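You operate a simulated robot arm through the tools that you are given. There is no shell and no other tool. Be economical: measure what you need, move in short steps, check, and stop when the job is done.

You are at the controls of a simulated two-armed robot. One attempt, no reset.

TASK
Strap the oldest red-handled carton down on the small pallet.
Fine: carton square on the pallet first, then ring on the yellow peg across the pallet, strap pulled tight, red strap lever shut (upright).

It is judged by the outcome, as a careful person would: the job done as asked, and still so three seconds after it is handed in. It fails if anything else is knocked over, pushed out of place, dropped, spilled or broken.

THE ROBOT
Two 7-joint arms with fingered hands on one trunk, on a base that drives. Base frame: it is fixed to the floor where the robot stands at the start and does not move with it; the origin is under the middle of the robot, x ahead of it, y to its left, z up; the surface under the hand at the start is at about z = 0.74. Lengths are in m, angles in rad, forces in N, time in s.
The left shoulder is at the start at [0.07, 0.132, 1.072], the right one opposite. With the tool pointing down near the work surface each hand reaches from about 0.1 to 0.62 m from the robot's upright axis, wherever it stands, measured 20 degrees to its own side. Places, roughly: red strap lever [-1, -0.5, 0.6]; small pallet [-1, -0.1, 0.6]; strap ring [-1.25, -0.5, 0.5]; yellow peg by the pallet [-1, 0.3, 0.6]; yellow strap slider [-0.9, -0.4, 0.6]. Payload 2.3 kg a hand.
The tool frame of a hand sits at the grasp point between the pads (the TCP): z along the fingers, y along the line on which they close. The tips reach 0.025 m beyond it. The gripper opens to 0.088 m. The gripper's body begins 0.029 m behind the TCP. The gripper is a hand of 3 fingers: y runs from the thumb to the fingers, the wrist lies at [-0.013, -0.097, -0.162] in the tool frame, and closing takes about 1.5 s.
Orientation is that of the tool frame in the base frame, as [roll, pitch, yaw] about the fixed x, y, z axes, in that order (R = Rz(yaw) Ry(pitch) Rx(roll)). With the fingers straight down and the wrist toward the robot, the tool's x, y and z point along [0, 1, 0], [1, 0, 0] and [0, 0, -1] of the base frame.

THE INTERFACE
- The arms move only by the tool step_arm. It takes "left_steps", "right_steps" or both (then of equal length, played together; a hand with none holds still); each is a list of rows, each a list of 3 entries, a list of its own where there are three numbers: the shift along the tool's x, y, z in units of 40 mm (1.0 is 40 mm), then the turn, a rotation vector about the tool's x, y, z in units of 5 degrees (1.0 is 5 degrees), then the closure, from 0 (fully open) to 1 (shut). In form: [[[tx, ty, tz], [ax, ay, az], gripper], ...]. A call has 1 to 20 rows; each row shifts and turns the commanded pose from where the row before left it, along the tool's axes as they then stand. A call with a number of a shift or a turn outside -1 to 1 is refused whole. A row lasts 0.2 s, in which the tool goes at most 0.05 m and 0.15 rad; a call with a longer step from one row to the next is refused whole, and so is a gripper value outside its range. A pose out of reach is approached as far as the arm can. The call stops where the force on the tool passes 70 N (or 10 N more than at its start, if that is more) or the arm is blocked; 0.2 s more then pass. Each finger travels about 0.108 m/s and halts on what it meets, pressing with about 27 N; the grip force reading is that of the motor and also rises with nothing between the fingers. The clock runs only during rows and for 0.2 s after the last one: add rows that do not move to give the fingers time. The reply holds the time, the measured pose of the TCP, the force on the tool along the base axes, the opening and the grip force, in the units named above and with some noise, with the torque about the TCP (base axes, N m) and any sound that the robot's microphone picked up, and new pictures: "pictures" is both (left out), scene, wrist or none (wrist: the cameras of the hands that moved).
- Cameras (640 x 400 px; columns grow to the right, rows downward): "scene" is now at [0.1208, -0.0157, 1.3672]; the picture's right is [-0.21, -0.98, 0.00], its down [-0.79, 0.17, -0.58] and it looks along [0.57, -0.12, -0.81] (base axes); focal length 288 px, centre (320, 200). "left" rides on the left gripper at [-0.058, -0.085, -0.099] in its tool frame; the picture's right is [-0.67, -0.35, 0.66], its down [0.69, -0.63, 0.37] and it looks along [0.29, 0.69, 0.66] (tool axes); focal length 261 px, centre (320, 200). "right" rides on the right gripper at [0.058, -0.085, -0.099] in its tool frame; the picture's right is [-0.67, 0.35, -0.66], its down [-0.69, -0.63, 0.37] and it looks along [-0.29, 0.69, 0.66] (tool axes); focal length 261 px, centre (320, 200). There is no depth. A picture from a camera that has moved, and an enlarged one, comes with that camera's place and axes in the base frame and with its lens.
- slide_trunk(by): slides the trunk up (or, below 0, down) by that many m; the arms and the scene camera ride with it, the base frame stays. It gives what a move gives, with no picture.
- base_move(legs): drives the robot by 1 to 6 legs, each [ahead, left, turn to the left] in m, m and rad, along the robot's own axes; the way and the turn of a leg run together, so that a leg with both is an arc; at most 1.5 m and 3.142 rad a leg. The arms and the cameras ride along, it lands a little off, and it stops where it bumps. It gives what a move gives, and a new picture of the scene camera.
- grasp_type(shape, hand): the hand has 3 fingers and takes this shape, open, in about a second: jaw (thumb against the fingers, like two jaws); tri (thumb and two fingers); tip (a fingertip pinch); poke (one finger out to press); point (the index stretched); flat (the hand flat); cup (the hand cupped); fist (a fist). The gripper value then closes the fingers along that shape, each until it touches; the sizes above hold for jaw. It gives what a move gives, with no picture.
- aim_head(pan, tilt): turns the head with the scene camera to pan (to the left, within 1.501 rad either way) and tilt (down, from -0.506 to 1.204), counted from straight ahead of the robot. It gives what a move gives, and a new picture of the scene camera.
- inspect(camera, box): a new picture of the part [left, top, right, bottom] of that camera's present view, enlarged. It takes no simulated time.
- job_done(): hands the job in; it is judged then, once.

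Work in short steps. Places have to be worked out from the pictures, the camera data and where the tool is seen: move nearer, look again, correct. Check each grasp and each placing, and mend what went wrong. You have 120 turns and 260 pictures in all, those below and enlarged ones among them. Open the grippers and draw the arms clear of the work before you hand the job in, unless the task says otherwise; then end with one line.

The tools are called after "Request:" as name(argument=value, ...) on one line, values as JSON. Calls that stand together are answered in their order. step_arm: Moves the arms, as the interface text tells. Its arguments: {"type":"object","properties":{"left_steps":{"type":"array"},"right_steps":{"type":"array"},"pictures":{"type":"string","enum":["both","scene","wrist","none"]}},"required":[]} The other tools are called the same way: slide_trunk (by) slides the trunk up or down; grasp_type (shape, hand) gives the hand a shape; base_move (legs) drives the base; aim_head (pan, tilt) turns the head that bears the scene camera; inspect (camera, box) takes an enlarged picture of a part of a camera's view; job_done () hands the job in.

At the start:

```text
time_s: 0.0
left_ee_pos: [0.455, 0.0042, 1.0465]
left_tool_rot: [3.141, 0.0, 1.57]
left_ft_force: [0.3, -0.2, -0.7]
left_moment: [0.04, -0.05, 0.02]
left_grip_width: 0.0876
left_grasp_force: 0.0
left_shape: jaw
right_ee_pos: [0.3676, -0.264, 0.9472]
right_tool_rot: [-3.141, 0.001, 1.569]
right_ft_force: [-0.8, -0.2, 0.6]
right_moment: [0.01, -0.01, 0.0]
right_grip_width: 0.0877
right_grasp_force: 0.1
right_shape: jaw
trunk travel left (down, up): [-0.63, 0.21]
robot x, y, heading: [-0.0008, 0.0035, -0.005]
head pan, tilt: [-0.209, 0.946]
```

scene: 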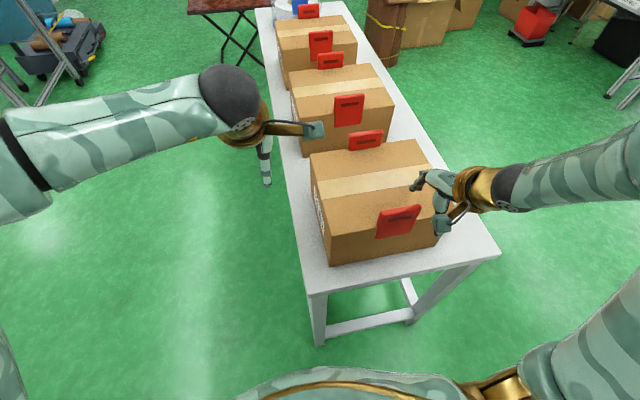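
right: 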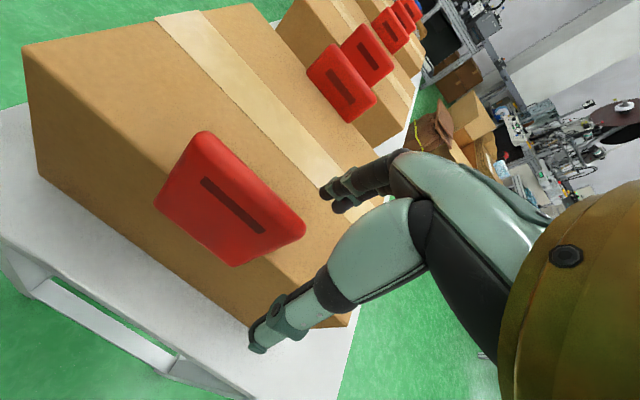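
left: 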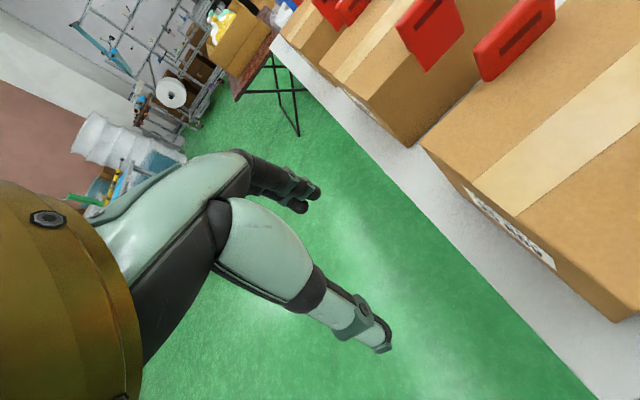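

The cartons have labels on their left side (+y). I'll look at the label seen by the left camera and the scene view.

Request:
inspect(camera="left", box=[440, 160, 600, 290])

Request:
inspect(camera="scene", box=[240, 0, 480, 270])

```text
3.08 times, centred on (520, 225) of left
camera zoom: at [0.3706, -0.0531, 1.1474], right [-0.35, -0.67, -0.66], down [-0.63, 0.69, -0.37], along [0.69, 0.29, -0.66], focal length 802 px, centre (-295, 123)
```

zoom: 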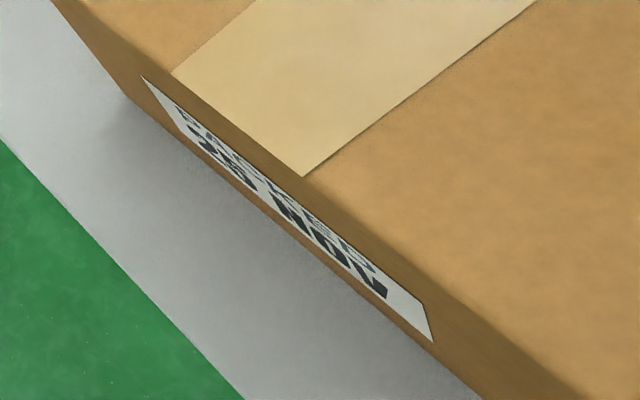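

```text
1.48 times, centred on (360, 135) of scene
camera zoom: at [0.1208, -0.0157, 1.3672], right [-0.21, -0.98, 0.0], down [-0.79, 0.17, -0.58], along [0.57, -0.12, -0.81], focal length 426 px, centre (261, 296)
```

zoom: 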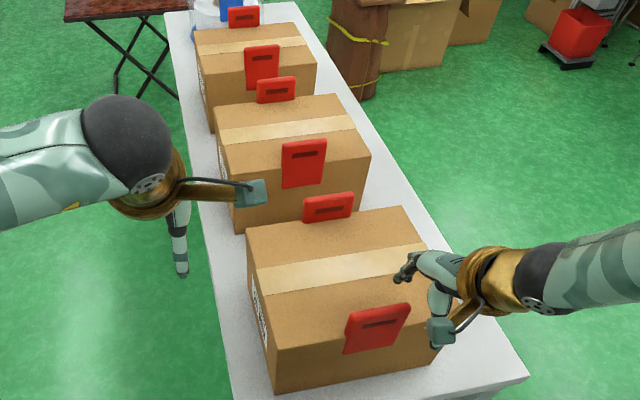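

The labels carry a packing date and face +y, so I need to look from the left side. I'll raise the trunk so the hands clear the cartons, and look at the surroundings on the left first.

Request:
slide_trunk(by=0.1)

Request:
aim_head(pan=1.2, tilt=0.6)

```text
time_s: 1.3
left_ee_pos: [0.4555, 0.0059, 1.1459]
left_tool_rot: [3.141, -0.002, 1.57]
left_ft_force: [0.4, -0.3, 0.0]
left_moment: [0.02, -0.04, -0.02]
left_grip_width: 0.0876
left_grasp_force: 0.1
left_shape: jaw
right_ee_pos: [0.3689, -0.2657, 1.0472]
right_tool_rot: [3.141, 0.0, 1.57]
right_ft_force: [0.0, 0.3, 0.3]
right_moment: [-0.02, 0.0, 0.03]
right_grip_width: 0.0878
right_grasp_force: 0.1
right_shape: jaw
trunk travel left (down, up): [-0.73, 0.11]
robot x, y, heading: [0.0029, 0.0017, -0.001]
head pan, tilt: [-0.209, 0.946]
```

```text
time_s: 2.9
left_ee_pos: [0.4554, 0.0052, 1.1477]
left_tool_rot: [-3.14, -0.001, 1.571]
left_ft_force: [0.3, 0.0, -0.4]
left_moment: [0.01, 0.0, -0.03]
left_grip_width: 0.0877
left_grasp_force: 0.0
left_shape: jaw
right_ee_pos: [0.3679, -0.2656, 1.0465]
right_tool_rot: [3.14, 0.001, 1.569]
right_ft_force: [0.1, 0.0, -0.2]
right_moment: [0.0, -0.01, 0.01]
right_grip_width: 0.0876
right_grasp_force: 0.1
right_shape: jaw
trunk travel left (down, up): [-0.73, 0.11]
robot x, y, heading: [-0.0037, 0.001, -0.0]
head pan, tilt: [1.201, 0.6]
camera scene: at [0.0815, 0.0817, 1.4954], right [0.93, -0.36, 0.0], down [-0.2, -0.53, -0.82], along [0.3, 0.77, -0.57], focal length 288 px, centre (320, 200)
```

scene: 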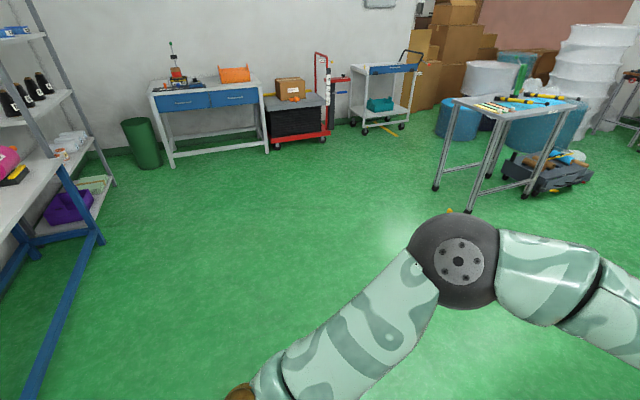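

The floor on the left is free. I back off, go left, then forward and turn to face the table's left side.

Request:
base_move(legs=[[-0.25, 0, 0], [0, 0.95, 0], [0.95, 0, 0], [0, 0, -1.57]])

Request:
aim_head(pan=0.0, tilt=0.6)

```text
time_s: 17.6
left_ee_pos: [0.701, 0.4919, 1.1461]
left_tool_rot: [3.14, -0.001, 0.013]
left_ft_force: [-0.6, -0.3, -0.4]
left_moment: [-0.01, 0.0, -0.04]
left_grip_width: 0.0875
left_grasp_force: 0.1
left_shape: jaw
right_ee_pos: [0.4303, 0.5741, 1.0468]
right_tool_rot: [3.141, 0.0, 0.013]
right_ft_force: [-0.3, 0.1, -0.2]
right_moment: [0.04, 0.01, 0.01]
right_grip_width: 0.0875
right_grasp_force: 0.0
right_shape: jaw
trunk travel left (down, up): [-0.73, 0.11]
robot x, y, heading: [0.695, 0.9484, -1.557]
head pan, tilt: [1.201, 0.6]
camera scene: at [0.773, 0.8644, 1.4954], right [-0.35, -0.94, 0.0], down [-0.53, 0.2, -0.82], along [0.77, -0.29, -0.57], focal length 288 px, centre (320, 200)
```

scene: 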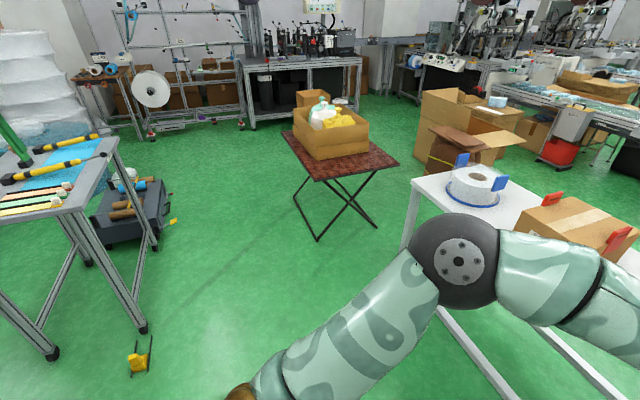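

```text
time_s: 18.9
left_ee_pos: [0.7014, 0.4923, 1.1468]
left_tool_rot: [3.14, -0.001, 0.013]
left_ft_force: [-0.6, 0.5, -0.2]
left_moment: [-0.01, 0.01, -0.03]
left_grip_width: 0.0875
left_grasp_force: 0.1
left_shape: jaw
right_ee_pos: [0.4299, 0.5744, 1.0466]
right_tool_rot: [-3.141, -0.002, 0.01]
right_ft_force: [0.8, -0.5, -0.3]
right_moment: [0.04, 0.05, 0.0]
right_grip_width: 0.0875
right_grasp_force: 0.0
right_shape: jaw
trunk travel left (down, up): [-0.73, 0.11]
robot x, y, heading: [0.6931, 0.947, -1.558]
head pan, tilt: [0.0, 0.6]
camera scene: at [0.6911, 0.807, 1.4954], right [-1.0, -0.01, 0.0], down [-0.01, 0.57, -0.82], along [0.01, -0.82, -0.57], focal length 288 px, centre (320, 200)
```

scene: 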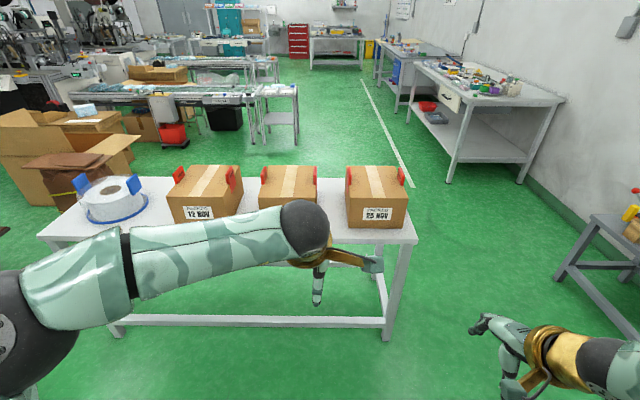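

Far carton reads 12 NOV, near one 25 NOV; the middle is hidden by the arm. I look down and drive sideways a little for the middle label.

Request:
base_move(legs=[[0, 0.35, 0]])

Request:
inspect(camera="scene", box=[230, 140, 470, 290])

Request:
inspect(camera="scene", box=[80, 140, 320, 290])

```text
time_s: 21.2
left_ee_pos: [1.0513, 0.494, 1.1485]
left_tool_rot: [3.141, -0.001, 0.002]
left_ft_force: [0.1, 0.5, -0.5]
left_moment: [0.02, -0.02, -0.02]
left_grip_width: 0.0875
left_grasp_force: 0.1
left_shape: jaw
right_ee_pos: [0.7825, 0.5799, 1.047]
right_tool_rot: [3.14, -0.003, 0.003]
right_ft_force: [-0.2, 0.2, 0.5]
right_moment: [0.0, 0.0, 0.02]
right_grip_width: 0.0874
right_grasp_force: 0.1
right_shape: jaw
trunk travel left (down, up): [-0.73, 0.11]
robot x, y, heading: [1.0495, 0.9492, -1.569]
head pan, tilt: [0.0, 0.6]
camera scene: at [1.0439, 0.8096, 1.4954], right [-1.0, 0.0, 0.0], down [0.0, 0.57, -0.82], along [0.0, -0.82, -0.57], focal length 288 px, centre (320, 200)
```

scene: 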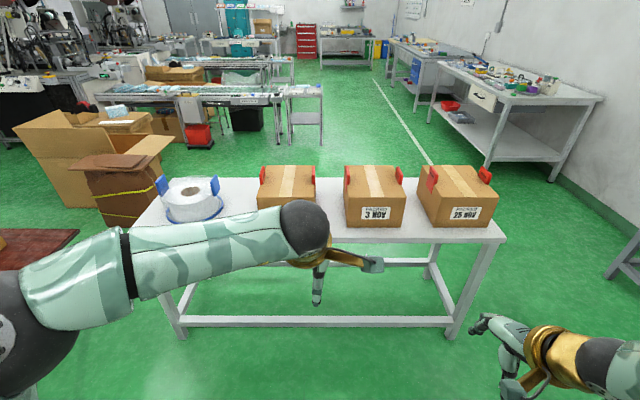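

```text
2.67 times, centred on (350, 215) of scene
camera zoom: at [1.0439, 0.8096, 1.4954], right [-1.0, 0.0, 0.0], down [0.0, 0.57, -0.82], along [0.0, -0.82, -0.57], focal length 768 px, centre (240, 160)
```

zoom: 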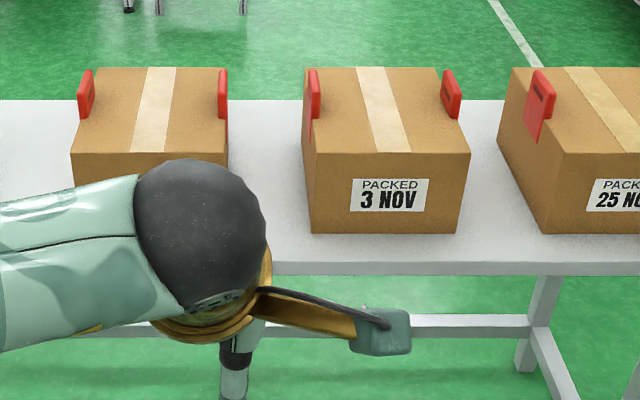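

```text
2.67 times, centred on (200, 215) of scene
camera zoom: at [1.0439, 0.8096, 1.4954], right [-1.0, 0.0, 0.0], down [0.0, 0.57, -0.82], along [0.0, -0.82, -0.57], focal length 768 px, centre (640, 160)
```

zoom: 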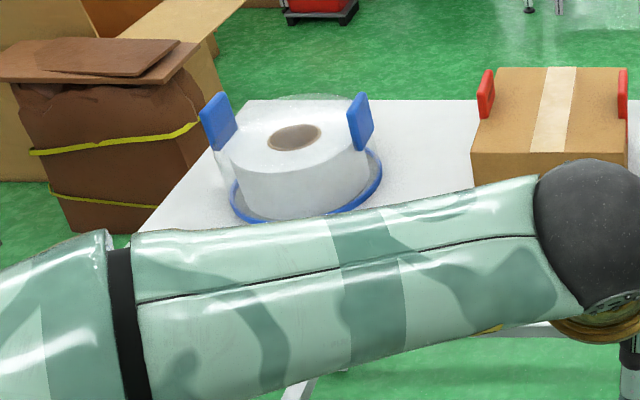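

3 NOV is the oldest: the middle carton, at about (0.82, -0.21), top z≈0.89. Before grasping, I look at the pallet bench so I can plan the approach.

Request:
base_move(legs=[[0, -1.0, 0]])

Request:
aim_head(pan=-0.95, tilt=0.7)

```text
time_s: 26.5
left_ee_pos: [0.0483, 0.4879, 1.147]
left_tool_rot: [-3.14, 0.0, 0.011]
left_ft_force: [-0.6, 1.0, -1.1]
left_moment: [0.0, 0.01, -0.02]
left_grip_width: 0.0878
left_grasp_force: 0.1
left_shape: jaw
right_ee_pos: [-0.2229, 0.5712, 1.0476]
right_tool_rot: [-3.142, -0.002, 0.01]
right_ft_force: [-1.1, 0.1, 0.6]
right_moment: [-0.02, 0.03, -0.04]
right_grip_width: 0.0873
right_grasp_force: 0.0
right_shape: jaw
trunk travel left (down, up): [-0.73, 0.11]
robot x, y, heading: [0.0325, 0.9414, -1.562]
head pan, tilt: [0.0, 0.6]
camera scene: at [0.0387, 0.803, 1.4954], right [-1.0, -0.01, 0.0], down [-0.01, 0.57, -0.82], along [0.01, -0.82, -0.57], focal length 288 px, centre (320, 200)
```

scene: 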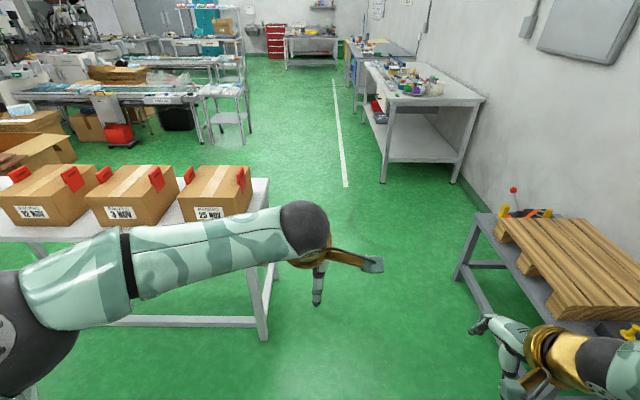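

```text
time_s: 27.7
left_ee_pos: [0.0474, 0.4869, 1.1472]
left_tool_rot: [3.141, -0.002, 0.01]
left_ft_force: [-0.2, -1.0, -0.7]
left_moment: [-0.02, 0.02, 0.01]
left_grip_width: 0.0876
left_grasp_force: 0.1
left_shape: jaw
right_ee_pos: [-0.2233, 0.571, 1.0475]
right_tool_rot: [3.141, 0.0, 0.009]
right_ft_force: [0.0, -0.3, -0.4]
right_moment: [-0.05, -0.01, -0.01]
right_grip_width: 0.0875
right_grasp_force: 0.0
right_shape: jaw
trunk travel left (down, up): [-0.73, 0.11]
robot x, y, heading: [0.0395, 0.9416, -1.567]
head pan, tilt: [-0.949, 0.7]
camera scene: at [-0.0315, 0.841, 1.4867], right [-0.59, 0.81, 0.0], down [0.52, 0.38, -0.76], along [-0.62, -0.45, -0.64], focal length 288 px, centre (320, 200)
```

scene: 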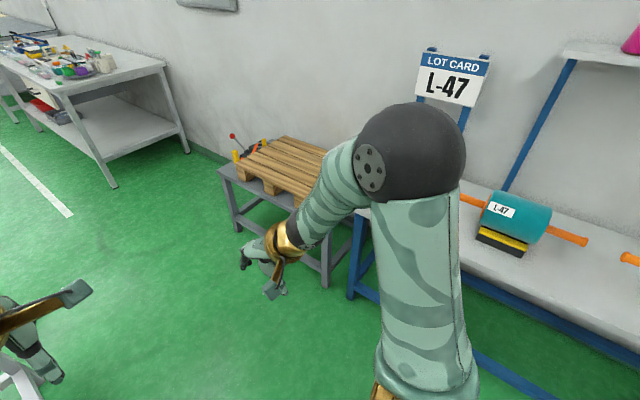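

The pallet bench is behind; I turn to face -x and shift sideways to stand in front of the pallet for a proper look.

Request:
base_move(legs=[[0, 0, -1.57], [0, 1.0, 0]])

Request:
aim_head(pan=0.0, tilt=0.8)

```text
time_s: 36.7
left_ee_pos: [-0.4143, -0.0594, 1.1471]
left_tool_rot: [-3.141, -0.001, -1.569]
left_ft_force: [0.8, 0.3, 0.2]
left_moment: [0.02, -0.01, 0.03]
left_grip_width: 0.0876
left_grasp_force: 0.1
left_shape: jaw
right_ee_pos: [-0.3291, 0.2129, 1.0475]
right_tool_rot: [-3.141, 0.0, -1.57]
right_ft_force: [-0.6, -1.0, -0.5]
right_moment: [0.0, -0.02, 0.01]
right_grip_width: 0.0875
right_grasp_force: 0.2
right_shape: jaw
trunk travel left (down, up): [-0.73, 0.11]
robot x, y, heading: [0.0437, -0.0549, -3.147]
head pan, tilt: [-0.949, 0.7]
camera scene: at [-0.0605, 0.0168, 1.4867], right [0.81, 0.58, 0.0], down [0.38, -0.52, -0.76], along [-0.45, 0.62, -0.64], focal length 288 px, centre (320, 200)
```

scene: 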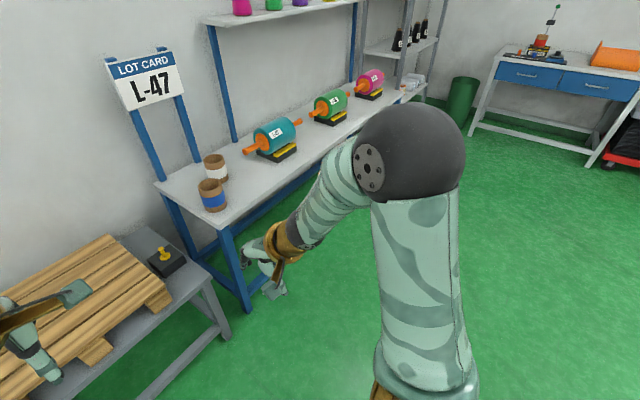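

```text
time_s: 37.9
left_ee_pos: [-0.4151, -0.0582, 1.1468]
left_tool_rot: [3.141, 0.001, -1.57]
left_ft_force: [0.0, -1.0, 0.2]
left_moment: [0.01, -0.01, 0.04]
left_grip_width: 0.0874
left_grasp_force: 0.0
left_shape: jaw
right_ee_pos: [-0.329, 0.2116, 1.0471]
right_tool_rot: [-3.141, 0.0, -1.569]
right_ft_force: [0.2, -0.3, -0.4]
right_moment: [-0.01, 0.01, 0.0]
right_grip_width: 0.0877
right_grasp_force: 0.0
right_shape: jaw
trunk travel left (down, up): [-0.73, 0.11]
robot x, y, heading: [0.0401, -0.0549, -3.138]
head pan, tilt: [0.0, 0.799]
camera scene: at [-0.0916, -0.053, 1.4785], right [0.0, 1.0, 0.0], down [0.72, 0.0, -0.7], along [-0.7, 0.0, -0.72], focal length 288 px, centre (320, 200)
```

scene: 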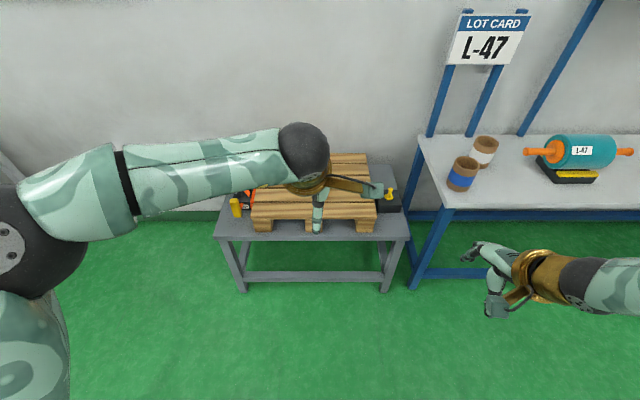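

The left arm blocks the view; I shift right a bit and pan left to see the bench unobstructed.

Request:
base_move(legs=[[0.1, -0.35, 0]])

Request:
aim_head(pan=0.35, tilt=0.85)

```text
time_s: 40.3
left_ee_pos: [-0.5147, 0.2909, 1.1476]
left_tool_rot: [3.141, 0.0, -1.568]
left_ft_force: [-0.4, 0.4, 0.8]
left_moment: [0.02, 0.02, -0.02]
left_grip_width: 0.0875
left_grasp_force: 0.0
left_shape: jaw
right_ee_pos: [-0.4289, 0.5605, 1.0473]
right_tool_rot: [3.141, 0.002, -1.568]
right_ft_force: [0.6, 0.0, -0.5]
right_moment: [0.01, 0.01, -0.01]
right_grip_width: 0.0876
right_grasp_force: 0.0
right_shape: jaw
trunk travel left (down, up): [-0.73, 0.11]
robot x, y, heading: [-0.0583, 0.3027, -3.136]
head pan, tilt: [0.0, 0.799]
camera scene: at [-0.1909, 0.2964, 1.4786], right [0.0, 1.0, 0.0], down [0.72, 0.0, -0.7], along [-0.7, 0.0, -0.72], focal length 288 px, centre (320, 200)
```

scene: 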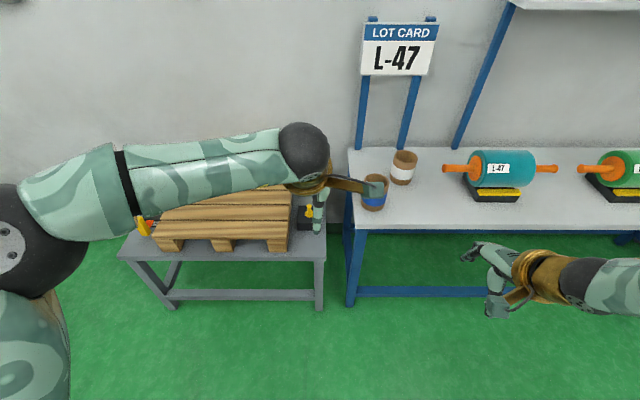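

```text
time_s: 41.1
left_ee_pos: [-0.5154, 0.2932, 1.1478]
left_tool_rot: [-3.141, 0.001, -1.569]
left_ft_force: [-0.8, 0.4, 0.0]
left_moment: [0.01, 0.02, 0.01]
left_grip_width: 0.088
left_grasp_force: 0.0
left_shape: jaw
right_ee_pos: [-0.4283, 0.5636, 1.0472]
right_tool_rot: [3.141, 0.0, -1.567]
right_ft_force: [0.0, 0.6, 0.7]
right_moment: [0.03, 0.02, -0.01]
right_grip_width: 0.0877
right_grasp_force: 0.0
right_shape: jaw
trunk travel left (down, up): [-0.73, 0.11]
robot x, y, heading: [-0.0576, 0.2989, -3.135]
head pan, tilt: [0.351, 0.85]
camera scene: at [-0.1844, 0.2722, 1.4745], right [-0.35, 0.94, 0.0], down [0.71, 0.26, -0.66], along [-0.62, -0.23, -0.75], focal length 288 px, centre (320, 200)
```

scene: 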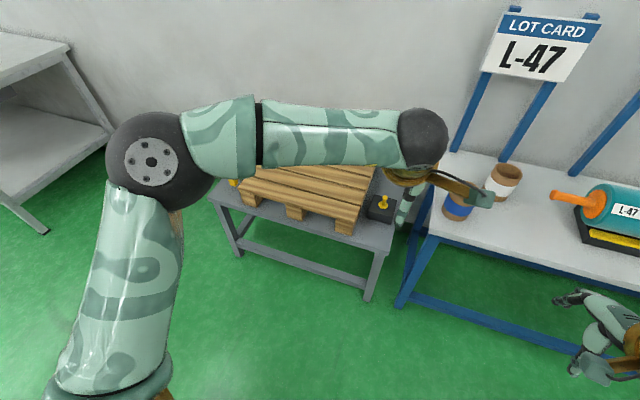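

Same blocking; I'll view from the other side (robot to the left of the bench, looking right).

Request:
base_move(legs=[[0, 0.85, 0]])

Request:
aim_head(pan=-0.35, tilt=0.8)

```text
time_s: 45.6
left_ee_pos: [-0.518, -0.5429, 1.1483]
left_tool_rot: [-3.14, 0.0, -1.583]
left_ft_force: [0.4, -0.2, 1.1]
left_moment: [-0.01, 0.0, 0.0]
left_grip_width: 0.0878
left_grasp_force: 0.2
left_shape: jaw
right_ee_pos: [-0.4287, -0.2764, 1.0468]
right_tool_rot: [3.141, 0.002, -1.582]
right_ft_force: [0.3, 0.1, -1.6]
right_moment: [-0.02, 0.02, 0.0]
right_grip_width: 0.0876
right_grasp_force: 0.0
right_shape: jaw
trunk travel left (down, up): [-0.73, 0.11]
robot x, y, heading: [-0.0624, -0.5444, 3.13]
head pan, tilt: [0.351, 0.85]
camera scene: at [-0.1884, -0.5699, 1.4745], right [-0.33, 0.94, 0.0], down [0.71, 0.25, -0.66], along [-0.62, -0.22, -0.75], focal length 288 px, centre (320, 200)
```

scene: 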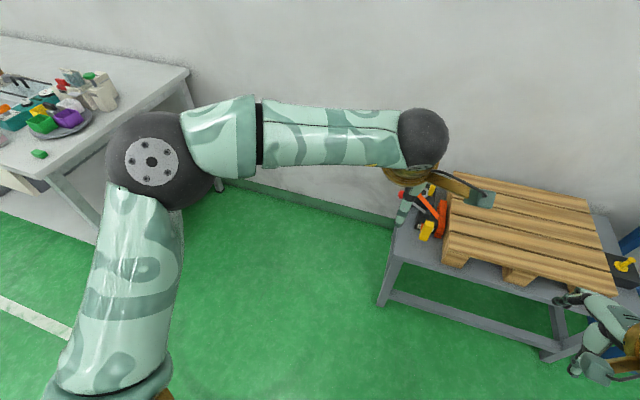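

```text
time_s: 46.7
left_ee_pos: [-0.5185, -0.5447, 1.1473]
left_tool_rot: [3.141, 0.0, -1.582]
left_ft_force: [0.6, -0.8, -0.3]
left_moment: [0.01, 0.0, -0.02]
left_grip_width: 0.0875
left_grasp_force: 0.0
left_shape: jaw
right_ee_pos: [-0.4279, -0.2758, 1.0465]
right_tool_rot: [-3.141, -0.001, -1.584]
right_ft_force: [0.3, -0.1, -0.3]
right_moment: [0.04, 0.01, -0.04]
right_grip_width: 0.0874
right_grasp_force: 0.1
right_shape: jaw
trunk travel left (down, up): [-0.73, 0.11]
robot x, y, heading: [-0.0619, -0.5438, 3.13]
head pan, tilt: [-0.351, 0.799]
camera scene: at [-0.1901, -0.5163, 1.4785], right [0.35, 0.94, 0.0], down [0.67, -0.25, -0.7], along [-0.65, 0.25, -0.72], focal length 288 px, centre (320, 200)
```

scene: 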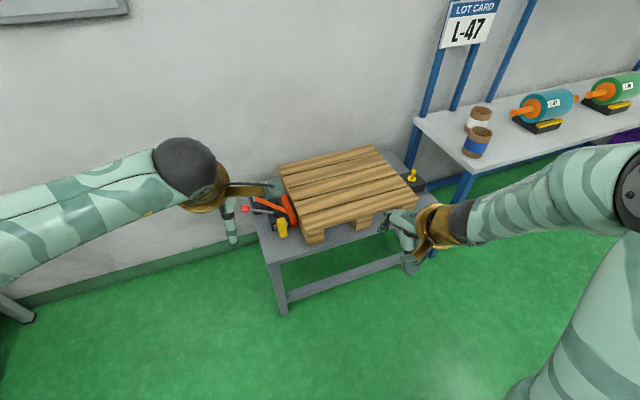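

Request:
inspect(camera="scene", box=[210, 130, 450, 280])

Request:
inspect(camera="scene", box=[220, 180, 316, 240])

```text
2.67 times, centred on (330, 205) of scene
camera zoom: at [-0.1901, -0.5163, 1.4785], right [0.35, 0.94, 0.0], down [0.67, -0.25, -0.7], along [-0.65, 0.25, -0.72], focal length 768 px, centre (293, 187)
```

zoom: 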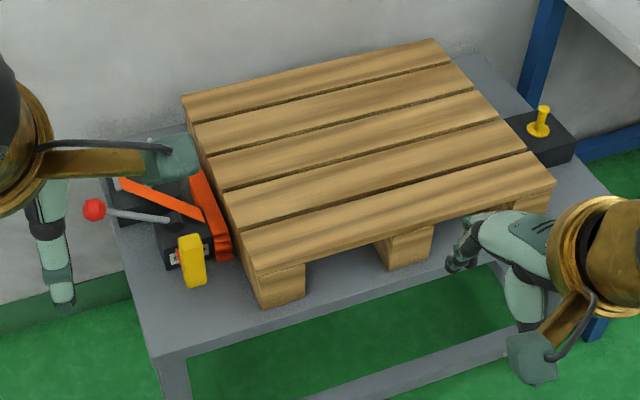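

```text
6.67 times, centred on (268, 210) of scene
camera zoom: at [-0.1901, -0.5163, 1.4785], right [0.35, 0.94, 0.0], down [0.67, -0.25, -0.7], along [-0.65, 0.25, -0.72], focal length 1919 px, centre (667, 133)
```

zoom: 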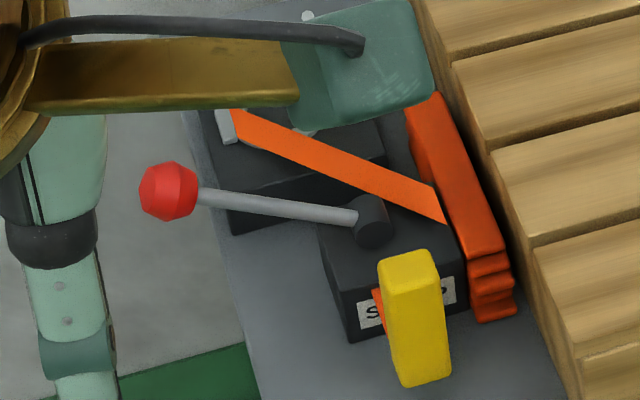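

The pallet top is around x −1.27..−0.85, y −0.32..0.19, z≈0.6, with peg at y≈0.29 and lever kit at y≈−0.45. Strap runs along y. Now back to the middle carton: drive to stand opposite it, off the table, and turn the hands so they close along x.

Request:
base_move(legs=[[0, -1.4, 0], [0, 0, 1.57], [0, 0.89, 0]])

Request:
step_arm(left_steps=[[[0, 0, 0], [0, 0, 1], 0.0], [[0, 0, 0], [0, 0, 1], 0.0], [[0, 0, 0], [0, 0, 1], 0.0], [[0, 0, 0], [0, 0, 1], 0.0], [[0, 0, 0], [0, 0, 1], 0.0], [[0, 0, 0], [0, 0, 1], 0.0], [[0, 0, 0], [0, 0, 1], 0.0], [[0, 0, 0], [0, 0, 1], 0.0], [[0, 0, 0], [0, 0, 1], 0.0], [[0, 0, 0], [0, 0, 1], 0.0], [[0, 0, 0], [0, 0, 1], 0.0], [[0, 0, 0], [0, 0, 1], 0.0], [[0, 0, 0], [0, 0, 1], 0.0], [[0, 0, 0], [0, 0, 1], 0.0], [[0, 0, 0], [0, 0, 1], 0.0], [[0, 0, 0], [0, 0, 1], 0.0], [[0, 0, 0], [0, 0, 1], 0.0], [[0, 0, 0], [0, 0, 1], 0.0]], right_steps=[[[0, 0, 0], [0, 0, -1], 0.0], [[0, 0, 0], [0, 0, -1], 0.0], [[0, 0, 0], [0, 0, -1], 0.0], [[0, 0, 0], [0, 0, -1], 0.0], [[0, 0, 0], [0, 0, -1], 0.0], [[0, 0, 0], [0, 0, -1], 0.0], [[0, 0, 0], [0, 0, -1], 0.0], [[0, 0, 0], [0, 0, -1], 0.0], [[0, 0, 0], [0, 0, -1], 0.0], [[0, 0, 0], [0, 0, -1], 0.0], [[0, 0, 0], [0, 0, -1], 0.0], [[0, 0, 0], [0, 0, -1], 0.0], [[0, 0, 0], [0, 0, -1], 0.0], [[0, 0, 0], [0, 0, -1], 0.0], [[0, 0, 0], [0, 0, -1], 0.0], [[0, 0, 0], [0, 0, -1], 0.0], [[0, 0, 0], [0, 0, -1], 0.0], [[0, 0, 0], [0, 0, -1], 0.0]], pictures="none")

Request:
aim_head(pan=0.0, tilt=0.8)

```text
time_s: 61.8
left_ee_pos: [0.8449, 0.4152, 1.1471]
left_tool_rot: [3.141, 0.0, 0.01]
left_ft_force: [1.0, 0.9, 1.1]
left_moment: [-0.01, -0.01, 0.0]
left_grip_width: 0.0877
left_grasp_force: 0.0
left_shape: jaw
right_ee_pos: [0.5754, 0.5011, 1.0471]
right_tool_rot: [3.141, 0.0, 0.007]
right_ft_force: [0.0, 0.4, -0.6]
right_moment: [0.01, 0.01, 0.03]
right_grip_width: 0.0876
right_grasp_force: 0.1
right_shape: jaw
trunk travel left (down, up): [-0.73, 0.11]
robot x, y, heading: [0.8414, 0.8705, -1.565]
head pan, tilt: [-0.351, 0.799]
camera scene: at [0.809, 0.7436, 1.4785], right [-0.94, 0.34, 0.0], down [0.24, 0.68, -0.7], along [-0.23, -0.66, -0.72], focal length 288 px, centre (320, 200)
```

scene: 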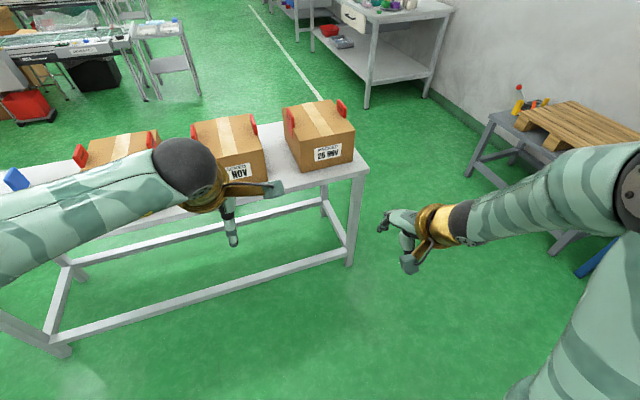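

```text
time_s: 65.6
left_ee_pos: [0.847, 0.4152, 1.147]
left_tool_rot: [-3.14, -0.001, -0.863]
left_ft_force: [0.2, 0.1, 0.4]
left_moment: [0.0, 0.0, 0.02]
left_grip_width: 0.0875
left_grasp_force: 0.1
left_shape: jaw
left hand out of reach, approached as far as the arm can: row 11, 12, 13, 14, 15, 16, 17, 18
right_ee_pos: [0.5729, 0.5009, 1.0463]
right_tool_rot: [-3.131, -0.01, 1.495]
right_ft_force: [-0.8, -0.8, 0.0]
right_moment: [0.05, 0.0, 0.01]
right_grip_width: 0.0878
right_grasp_force: 0.0
right_shape: jaw
right hand out of reach, approached as far as the arm can: row 3
trunk travel left (down, up): [-0.73, 0.11]
robot x, y, heading: [0.8401, 0.8723, -1.564]
head pan, tilt: [-0.351, 0.799]
```

```text
time_s: 66.5
left_ee_pos: [0.8465, 0.4152, 1.1465]
left_tool_rot: [3.141, 0.001, -0.864]
left_ft_force: [0.0, 0.5, -0.3]
left_moment: [0.0, -0.01, 0.04]
left_grip_width: 0.0877
left_grasp_force: 0.0
left_shape: jaw
right_ee_pos: [0.5729, 0.5016, 1.0453]
right_tool_rot: [-3.131, -0.01, 1.494]
right_ft_force: [0.7, 0.2, -0.3]
right_moment: [0.02, 0.02, -0.03]
right_grip_width: 0.0878
right_grasp_force: 0.0
right_shape: jaw
trunk travel left (down, up): [-0.73, 0.11]
robot x, y, heading: [0.8376, 0.8726, -1.565]
head pan, tilt: [0.0, 0.799]
camera scene: at [0.8376, 0.7389, 1.4785], right [-1.0, -0.01, 0.0], down [0.0, 0.72, -0.7], along [0.0, -0.7, -0.72], focal length 288 px, centre (320, 200)
```

scene: 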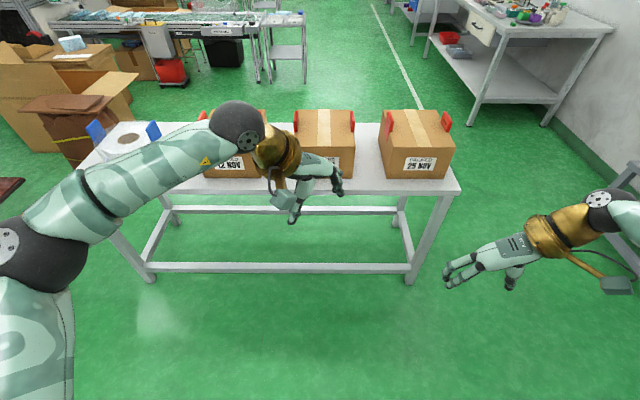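

The right hand is nearly turned; the left got to 50° before its limit. I move the left hand outwards, where it should turn further.

Request:
step_arm(left_steps=[[[0, -1, 0], [0, 0, 0], 0.0], [[0, -1, 0], [0, 0, 0], 0.0], [[0, -1, 0], [0, 0, 0], 0.0], [[0, 0, 0], [0, 0, 0], 0.0], [[0, 0, 0], [0, 0, 0], 0.0]], pictures="none")

```text
time_s: 67.7
left_ee_pos: [0.9384, 0.4922, 1.1459]
left_tool_rot: [3.141, -0.001, -0.864]
left_ft_force: [0.0, -0.7, -1.0]
left_moment: [0.05, 0.03, -0.02]
left_grip_width: 0.0877
left_grasp_force: 0.1
left_shape: jaw
right_ee_pos: [0.5735, 0.5013, 1.0458]
right_tool_rot: [-3.129, -0.011, 1.494]
right_ft_force: [0.7, -0.3, 0.1]
right_moment: [-0.01, -0.03, -0.01]
right_grip_width: 0.0877
right_grasp_force: 0.0
right_shape: jaw
trunk travel left (down, up): [-0.73, 0.11]
robot x, y, heading: [0.8425, 0.8699, -1.561]
head pan, tilt: [0.0, 0.799]
```

Commands resume from the reached pose. Now turn the left hand the remaining 40°.

Request:
step_arm(left_steps=[[[0, 0, 0], [0, 0, 1], 0.0], [[0, 0, 0], [0, 0, 1], 0.0], [[0, 0, 0], [0, 0, 1], 0.0], [[0, 0, 0], [0, 0, 1], 0.0], [[0, 0, 0], [0, 0, 1], 0.0], [[0, 0, 0], [0, 0, 1], 0.0], [[0, 0, 0], [0, 0, 1], 0.0], [[0, 0, 0], [0, 0, 1], 0.0]], pictures="none")

```text
time_s: 69.5
left_ee_pos: [0.8808, 0.6047, 1.1598]
left_tool_rot: [-3.14, 0.001, -1.562]
left_ft_force: [0.3, -0.3, -0.3]
left_moment: [-0.01, 0.01, 0.01]
left_grip_width: 0.0876
left_grasp_force: 0.0
left_shape: jaw
left hand out of reach, approached as far as the arm can: row 2, 3, 4, 5, 6, 7, 8
right_ee_pos: [0.5735, 0.5027, 1.0453]
right_tool_rot: [-3.128, -0.009, 1.494]
right_ft_force: [0.2, 0.4, 0.1]
right_moment: [-0.01, 0.03, 0.01]
right_grip_width: 0.0876
right_grasp_force: 0.0
right_shape: jaw
trunk travel left (down, up): [-0.73, 0.11]
robot x, y, heading: [0.8368, 0.8706, -1.561]
head pan, tilt: [0.0, 0.799]
```

Now the left hand is at the right yaw but pulled in. I move both hands ahead, keeping them laterally ~0.15 from the centre, high above carton level, to test reach.

Request:
step_arm(left_steps=[[[0.6, -0.6, 0], [0, 0, 0], 0.0], [[0.6, -0.6, 0], [0, 0, 0], 0.0], [[0.8, -0.4, 0], [0, 0, 0], 0.0], [[0.8, -0.4, 0], [0, 0, 0], 0.0], [[0.8, -0.4, 0], [0, 0, 0], 0.0], [[0.8, -0.4, 0], [0, 0, 0], 0.0], [[1, 0, 0], [0, 0, 0], 0.0], [[1, 0, 0], [0, 0, 0], 0.0], [[0, 0, 0], [0, 0, 0], 0.0]], right_steps=[[[-0.7, 0.4, 0], [0, 0, 0], 0.0], [[-0.7, 0.4, 0], [0, 0, 0], 0.0], [[-0.7, 0.4, 0], [0, 0, 0], 0.0], [[-0.7, 0.4, 0], [0, 0, 0], 0.0], [[-0.7, 0.4, 0], [0, 0, 0], 0.0], [[-0.7, 0.4, 0], [0, 0, 0], 0.0], [[0, 0, 0], [0, 0, -1], 0.0], [[0, 0, 0], [0, 0, 0], 0.0], [[0, 0, 0], [0, 0, 0], 0.0]], pictures="scene")

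```text
time_s: 71.5
left_ee_pos: [0.8693, 0.5971, 1.1759]
left_tool_rot: [-3.141, 0.001, -1.559]
left_ft_force: [-0.3, -1.1, -0.1]
left_moment: [0.0, 0.03, 0.0]
left_grip_width: 0.0879
left_grasp_force: 0.1
left_shape: jaw
left hand out of reach, approached as far as the arm can: row 1, 2, 3, 4, 5, 6, 7, 8
right_ee_pos: [0.6712, 0.3813, 1.0387]
right_tool_rot: [-3.129, -0.012, 1.583]
right_ft_force: [-0.4, -0.3, -0.2]
right_moment: [0.02, 0.02, -0.01]
right_grip_width: 0.0877
right_grasp_force: 0.0
right_shape: jaw
right hand out of reach, approached as far as the arm can: row 5, 6, 7
trunk travel left (down, up): [-0.73, 0.11]
robot x, y, heading: [0.8385, 0.8729, -1.562]
head pan, tilt: [0.0, 0.799]
camera scene: at [0.8387, 0.739, 1.4785], right [-1.0, -0.01, 0.0], down [-0.01, 0.72, -0.7], along [0.0, -0.7, -0.72], focal length 288 px, centre (320, 200)
```

scene: 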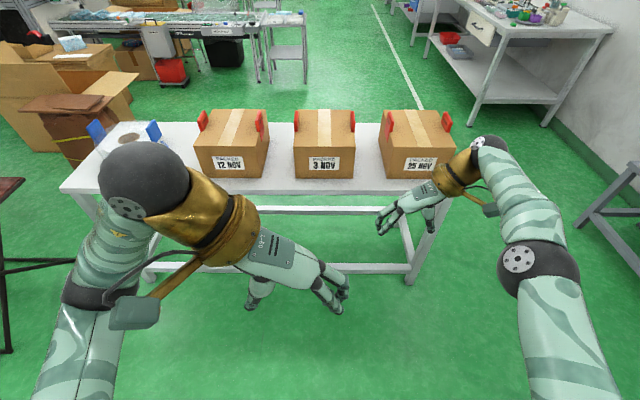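

The straight-down, wrist-out pose strains the arms. A tilted grasp (fingers ahead-and-down, palms inward) will be more natural. First a closer look at the handles.

Request:
inspect(camera="scene", box=[276, 90, 388, 160])

Request:
inspect(camera="right", box=[0, 0, 640, 400])

```text
5.71 times, centred on (332, 125) of scene
camera zoom: at [0.8387, 0.739, 1.4785], right [-1.0, -0.01, 0.0], down [-0.01, 0.72, -0.7], along [0.0, -0.7, -0.72], focal length 1645 px, centre (251, 629)
```

zoom: 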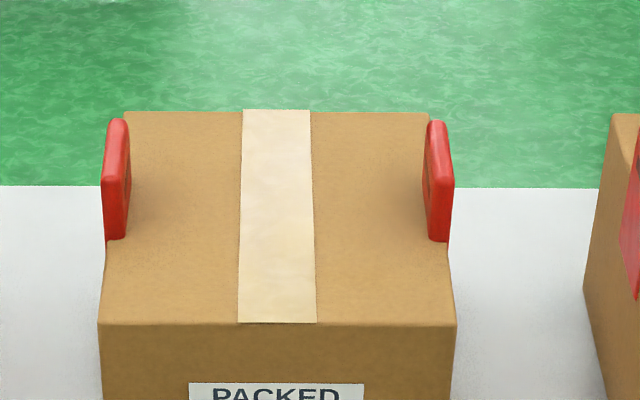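

```text
1.00 times, centred on (320, 200) of right (not enlarged: the box is as wide or as high as the picture)
camera zoom: at [0.5871, 0.4344, 1.1385], right [0.36, -0.67, 0.64], down [-0.63, -0.69, -0.37], along [0.69, -0.27, -0.67], focal length 261 px, centre (320, 200)
```

zoom: 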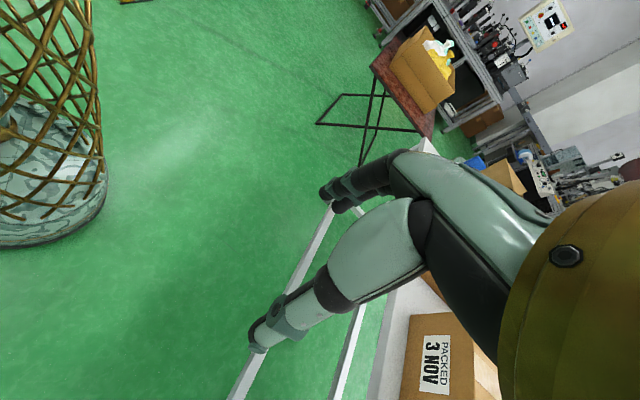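

Handle tabs stand 45 mm above the carton (z 0.89–0.93), y −0.19..−0.26, at x≈0.925 and 0.72. I tilt both tools 45° so the fingers point ahead and down.

Request:
step_arm(left_steps=[[[0, 0, 0], [0, 1, 0], 0.0], [[0, 0, 0], [0, 1, 0], 0.0], [[0, 0, 0], [0, 1, 0], 0.0], [[0, 0, 0], [0, 1, 0], 0.0], [[0, 0, 0], [0, 1, 0], 0.0], [[0, 0, 0], [0, 1, 0], 0.0], [[0, 0, 0], [0, 1, 0], 0.0], [[0, 0, 0], [0, 1, 0], 0.0], [[0, 0, 0], [0, 1, 0], 0.0]], right_steps=[[[0, 0, 0], [0, -1, 0], 0.0], [[0, 0, 0], [0, -1, 0], 0.0], [[0, 0, 0], [0, -1, 0], 0.0], [[0, 0, 0], [0, -1, 0], 0.0], [[0, 0, 0], [0, -1, 0], 0.0], [[0, 0, 0], [0, -1, 0], 0.0], [[0, 0, 0], [0, -1, 0], 0.0], [[0, 0, 0], [0, -1, 0], 0.0], [[0, 0, 0], [0, -1, 0], 0.0]], pictures="scene")

```text
time_s: 73.5
left_ee_pos: [0.8641, 0.5923, 1.1811]
left_tool_rot: [-3.139, -0.785, -1.565]
left_ft_force: [0.7, 0.9, 0.0]
left_moment: [0.02, -0.06, 0.06]
left_grip_width: 0.0878
left_grasp_force: 0.0
left_shape: jaw
left hand out of reach, approached as far as the arm can: row 2, 9
right_ee_pos: [0.6703, 0.38, 1.0399]
right_tool_rot: [-3.128, 0.775, 1.589]
right_ft_force: [0.6, -0.5, 0.4]
right_moment: [0.01, -0.03, -0.01]
right_grip_width: 0.0878
right_grasp_force: 0.0
right_shape: jaw
trunk travel left (down, up): [-0.73, 0.11]
robot x, y, heading: [0.8371, 0.8687, -1.564]
head pan, tilt: [0.0, 0.799]
camera scene: at [0.8369, 0.739, 1.4785], right [-1.0, -0.01, 0.0], down [0.0, 0.72, -0.7], along [0.01, -0.7, -0.72], focal length 288 px, centre (320, 200)
```

scene: 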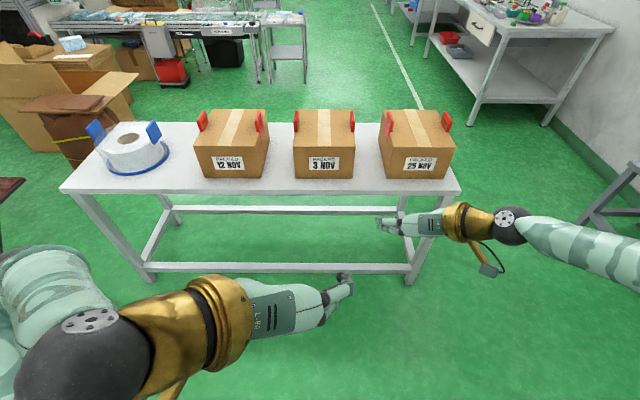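

Now extend the left hand ahead and out along the tilted pose to match the right hand's mirror position.

Request:
step_arm(left_steps=[[[0.65, -0.45, 0.65], [0, 0, 0], 0.0], [[0.65, -0.45, 0.65], [0, 0, 0], 0.0], [[0.65, -0.45, 0.65], [0, 0, 0], 0.0], [[0.65, -0.45, 0.65], [0, 0, 0], 0.0], [[0.65, -0.45, 0.65], [0, 0, 0], 0.0], [[0.65, -0.45, 0.65], [0, 0, 0], 0.0], [[0.65, -0.45, 0.65], [0, 0, 0], 0.0], [[0, 0, 0], [0, 0, 0], 0.0]], right_steps=[[[-0.65, 0, 0.65], [0, 0, 0], 0.0], [[-0.65, 0, 0.65], [0, 0, 0], 0.0], [[0, 0, 0], [0, 0, 0], 0.0], [[0, 0, 0], [0, 0, 0], 0.0], [[0, 0, 0], [0, 0, 0], 0.0], [[0, 0, 0], [0, 0, 0], 0.0], [[0, 0, 0], [0, 0, 0], 0.0], [[0, 0, 0], [0, 0, 0], 0.0]], pictures="scene")

```text
time_s: 75.3
left_ee_pos: [0.866, 0.591, 1.1827]
left_tool_rot: [3.141, -0.784, -1.563]
left_ft_force: [0.5, -1.0, -1.1]
left_moment: [-0.04, -0.03, 0.02]
left_grip_width: 0.0874
left_grasp_force: 0.0
left_shape: jaw
left hand out of reach, approached as far as the arm can: row 1, 2, 3, 4, 5, 6, 7
right_ee_pos: [0.6713, 0.3071, 1.0388]
right_tool_rot: [-3.124, 0.773, 1.593]
right_ft_force: [-0.4, 0.0, 0.3]
right_moment: [0.01, 0.0, -0.03]
right_grip_width: 0.0877
right_grasp_force: 0.2
right_shape: jaw
trunk travel left (down, up): [-0.73, 0.11]
robot x, y, heading: [0.8397, 0.8706, -1.563]
head pan, tilt: [0.0, 0.799]
camera scene: at [0.8379, 0.7387, 1.4785], right [-1.0, -0.01, 0.0], down [-0.01, 0.72, -0.7], along [0.01, -0.7, -0.72], focal length 288 px, centre (320, 200)
```

scene: 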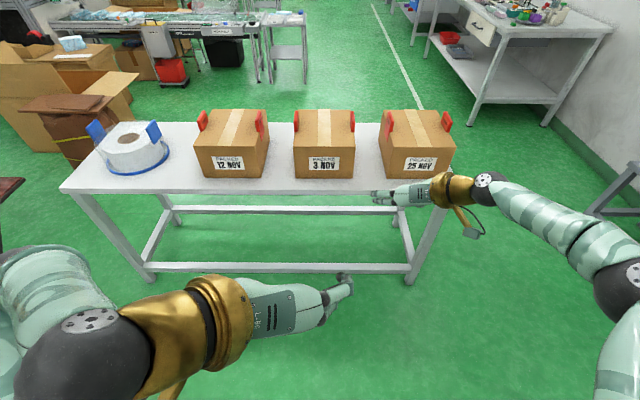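

Right follows well; the left is folded into a bad configuration. I undo its turns and then take it wide first, mirroring the right arm's path.

Request:
step_arm(left_steps=[[[0, 0, 0], [0, -1, 0], 0.0], [[0, 0, 0], [0, -1, 0], 0.0], [[0, 0, 0], [0, -1, 0], 0.0], [[0, 0, 0], [0, -1, 0], 0.0], [[0, 0, 0], [0, -1, 0], 0.0], [[0, 0, 0], [0, -1, 0], 0.0], [[0, 0, 0], [0, -1, 0], 0.0], [[0, 0, 0], [0, -1, 0], 0.0], [[0, 0, 0], [0, -1, 0], 0.0], [[0, 0, 0], [0, 0, -1], 0.0], [[0, 0, 0], [0, 0, -1], 0.0], [[0, 0, 0], [0, 0, -1], 0.0], [[0, 0, 0], [0, 0, -1], 0.0], [[0, 0, 0], [0, 0, -1], 0.0], [[0, 0, 0], [0, 0, -1], 0.0], [[0, 0, 0], [0, 0, -1], 0.0], [[0, 0, 0], [0, 0, -1], 0.0], [[0, 0, 0], [0, 0, -1], 0.0], [[0, 0, 0], [0, 0, -1], 0.0]], pictures="none")

Request:
step_arm(left_steps=[[[0, 0, 0], [0, 0, -1], 0.0], [[0, 0, 0], [0, 0, -1], 0.0], [[0, 0, 0], [0, 0, -1], 0.0], [[0, 0, 0], [0, 0, -1], 0.0], [[0, 0, 0], [0, 0, -1], 0.0], [[0, 0, 0], [0, 0, -1], 0.0], [[0, 0, 0], [0, 0, -1], 0.0], [[0, 0, 0], [0, 0, -1], 0.0], [[0, 0, 0], [0, 0, 0], 0.0]], pictures="scene")

```text
time_s: 79.3
left_ee_pos: [0.8661, 0.5989, 1.1597]
left_tool_rot: [3.141, 0.0, -0.688]
left_ft_force: [0.0, -0.1, 0.4]
left_moment: [-0.01, 0.01, -0.01]
left_grip_width: 0.0878
left_grasp_force: 0.0
left_shape: jaw
left hand out of reach, approached as far as the arm can: row 2, 4
right_ee_pos: [0.6709, 0.3062, 1.0402]
right_tool_rot: [-3.124, 0.774, 1.595]
right_ft_force: [0.1, -0.7, 0.0]
right_moment: [0.0, -0.02, 0.0]
right_grip_width: 0.0876
right_grasp_force: 0.0
right_shape: jaw
trunk travel left (down, up): [-0.73, 0.11]
robot x, y, heading: [0.838, 0.8705, -1.563]
head pan, tilt: [0.0, 0.799]
```

```text
time_s: 81.3
left_ee_pos: [0.8658, 0.5973, 1.1601]
left_tool_rot: [-3.142, -0.001, 0.011]
left_ft_force: [-0.2, 0.3, 0.4]
left_moment: [0.0, -0.01, -0.01]
left_grip_width: 0.0878
left_grasp_force: 0.1
left_shape: jaw
right_ee_pos: [0.6703, 0.3063, 1.0391]
right_tool_rot: [-3.124, 0.773, 1.593]
right_ft_force: [1.3, 0.0, 0.3]
right_moment: [-0.02, 0.01, 0.03]
right_grip_width: 0.0875
right_grasp_force: 0.0
right_shape: jaw
trunk travel left (down, up): [-0.73, 0.11]
robot x, y, heading: [0.8342, 0.8692, -1.563]
head pan, tilt: [0.0, 0.799]
camera scene: at [0.838, 0.7387, 1.4785], right [-1.0, -0.01, 0.0], down [-0.01, 0.72, -0.7], along [0.01, -0.7, -0.72], focal length 288 px, centre (320, 200)
```

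scene: 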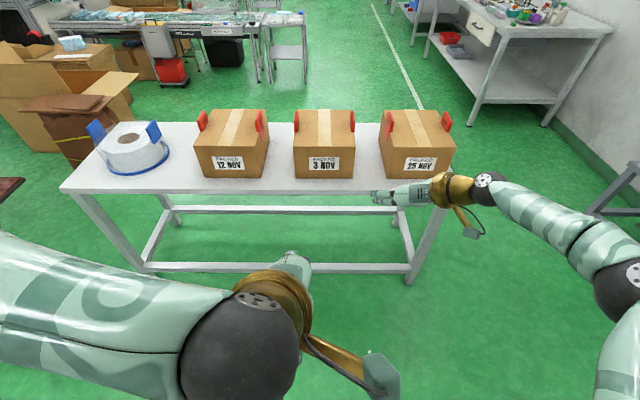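

Now take the left hand wide: to robot-relative ahead 0.37, lateral +0.26, z≈1.05.

Request:
step_arm(left_steps=[[[0.85, 0.36, 0.4], [0, 0, 0], 0.0], [[0.85, 0.36, 0.4], [0, 0, 0], 0.0], [[0.85, 0.36, 0.4], [0, 0, 0], 0.0], [[0.85, 0.36, 0.4], [0, 0, 0], 0.0], [[0.85, 0.36, 0.4], [0, 0, 0], 0.0], [[0.85, 0.36, 0.4], [0, 0, 0], 0.0], [[0.85, 0.36, 0.4], [0, 0, 0], 0.0], [[0, 0, 0], [0, 0, 0], 0.0]], pictures="none")

Request:
step_arm(left_steps=[[[0, 0, 0], [0, 0, 1], 0.0], [[0, 0, 0], [0, 0, 1], 0.0], [[0, 0, 0], [0, 0, 1], 0.0], [[0, 0, 0], [0, 0, 1], 0.0], [[0, 0, 0], [0, 0, 1], 0.0], [[0, 0, 0], [0, 0, 1], 0.0], [[0, 0, 0], [0, 0, 1], 0.0], [[0, 0, 0], [0, 0, 1], 0.0], [[0, 0, 0], [0, 0, 1], 0.0], [[0, 0, 0], [0, 0, 1], 0.0], [[0, 0, 0], [0, 0, 1], 0.0], [[0, 0, 0], [0, 0, 1], 0.0], [[0, 0, 0], [0, 0, 1], 0.0], [[0, 0, 0], [0, 0, 1], 0.0], [[0, 0, 0], [0, 0, 1], 0.0], [[0, 0, 0], [0, 0, 1], 0.0], [[0, 0, 0], [0, 0, 1], 0.0], [[0, 0, 0], [0, 0, 1], 0.0]], pictures="scene")

```text
time_s: 83.1
left_ee_pos: [1.1049, 0.5002, 1.0504]
left_tool_rot: [-3.14, 0.001, 0.009]
left_ft_force: [-0.2, 0.3, 1.0]
left_moment: [-0.02, 0.02, -0.01]
left_grip_width: 0.0879
left_grasp_force: 0.1
left_shape: jaw
right_ee_pos: [0.6709, 0.3057, 1.0396]
right_tool_rot: [-3.126, 0.773, 1.592]
right_ft_force: [0.6, -0.3, 0.0]
right_moment: [-0.01, -0.01, 0.0]
right_grip_width: 0.0874
right_grasp_force: 0.1
right_shape: jaw
trunk travel left (down, up): [-0.73, 0.11]
robot x, y, heading: [0.8395, 0.873, -1.561]
head pan, tilt: [0.0, 0.799]
```

```text
time_s: 86.9
left_ee_pos: [0.9238, 0.5989, 1.0205]
left_tool_rot: [-3.119, -0.015, -1.274]
left_ft_force: [-0.2, -0.1, -0.6]
left_moment: [-0.01, 0.01, 0.03]
left_grip_width: 0.088
left_grasp_force: 0.1
left_shape: jaw
left hand out of reach, approached as far as the arm can: row 6, 7, 8, 9, 10, 11, 12, 13, 14, 15, 16, 17, 18
right_ee_pos: [0.6718, 0.3059, 1.0388]
right_tool_rot: [-3.128, 0.773, 1.59]
right_ft_force: [-0.2, -0.4, -1.6]
right_moment: [-0.03, 0.01, -0.02]
right_grip_width: 0.0878
right_grasp_force: 0.1
right_shape: jaw
trunk travel left (down, up): [-0.73, 0.11]
robot x, y, heading: [0.8399, 0.8674, -1.566]
head pan, tilt: [0.0, 0.799]
camera scene: at [0.8377, 0.7383, 1.4784], right [-1.0, -0.01, 0.0], down [-0.01, 0.72, -0.7], along [0.01, -0.7, -0.72], focal length 288 px, centre (320, 200)
```

scene: 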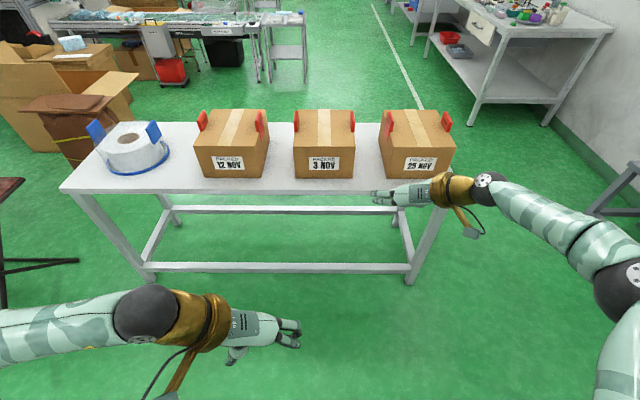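

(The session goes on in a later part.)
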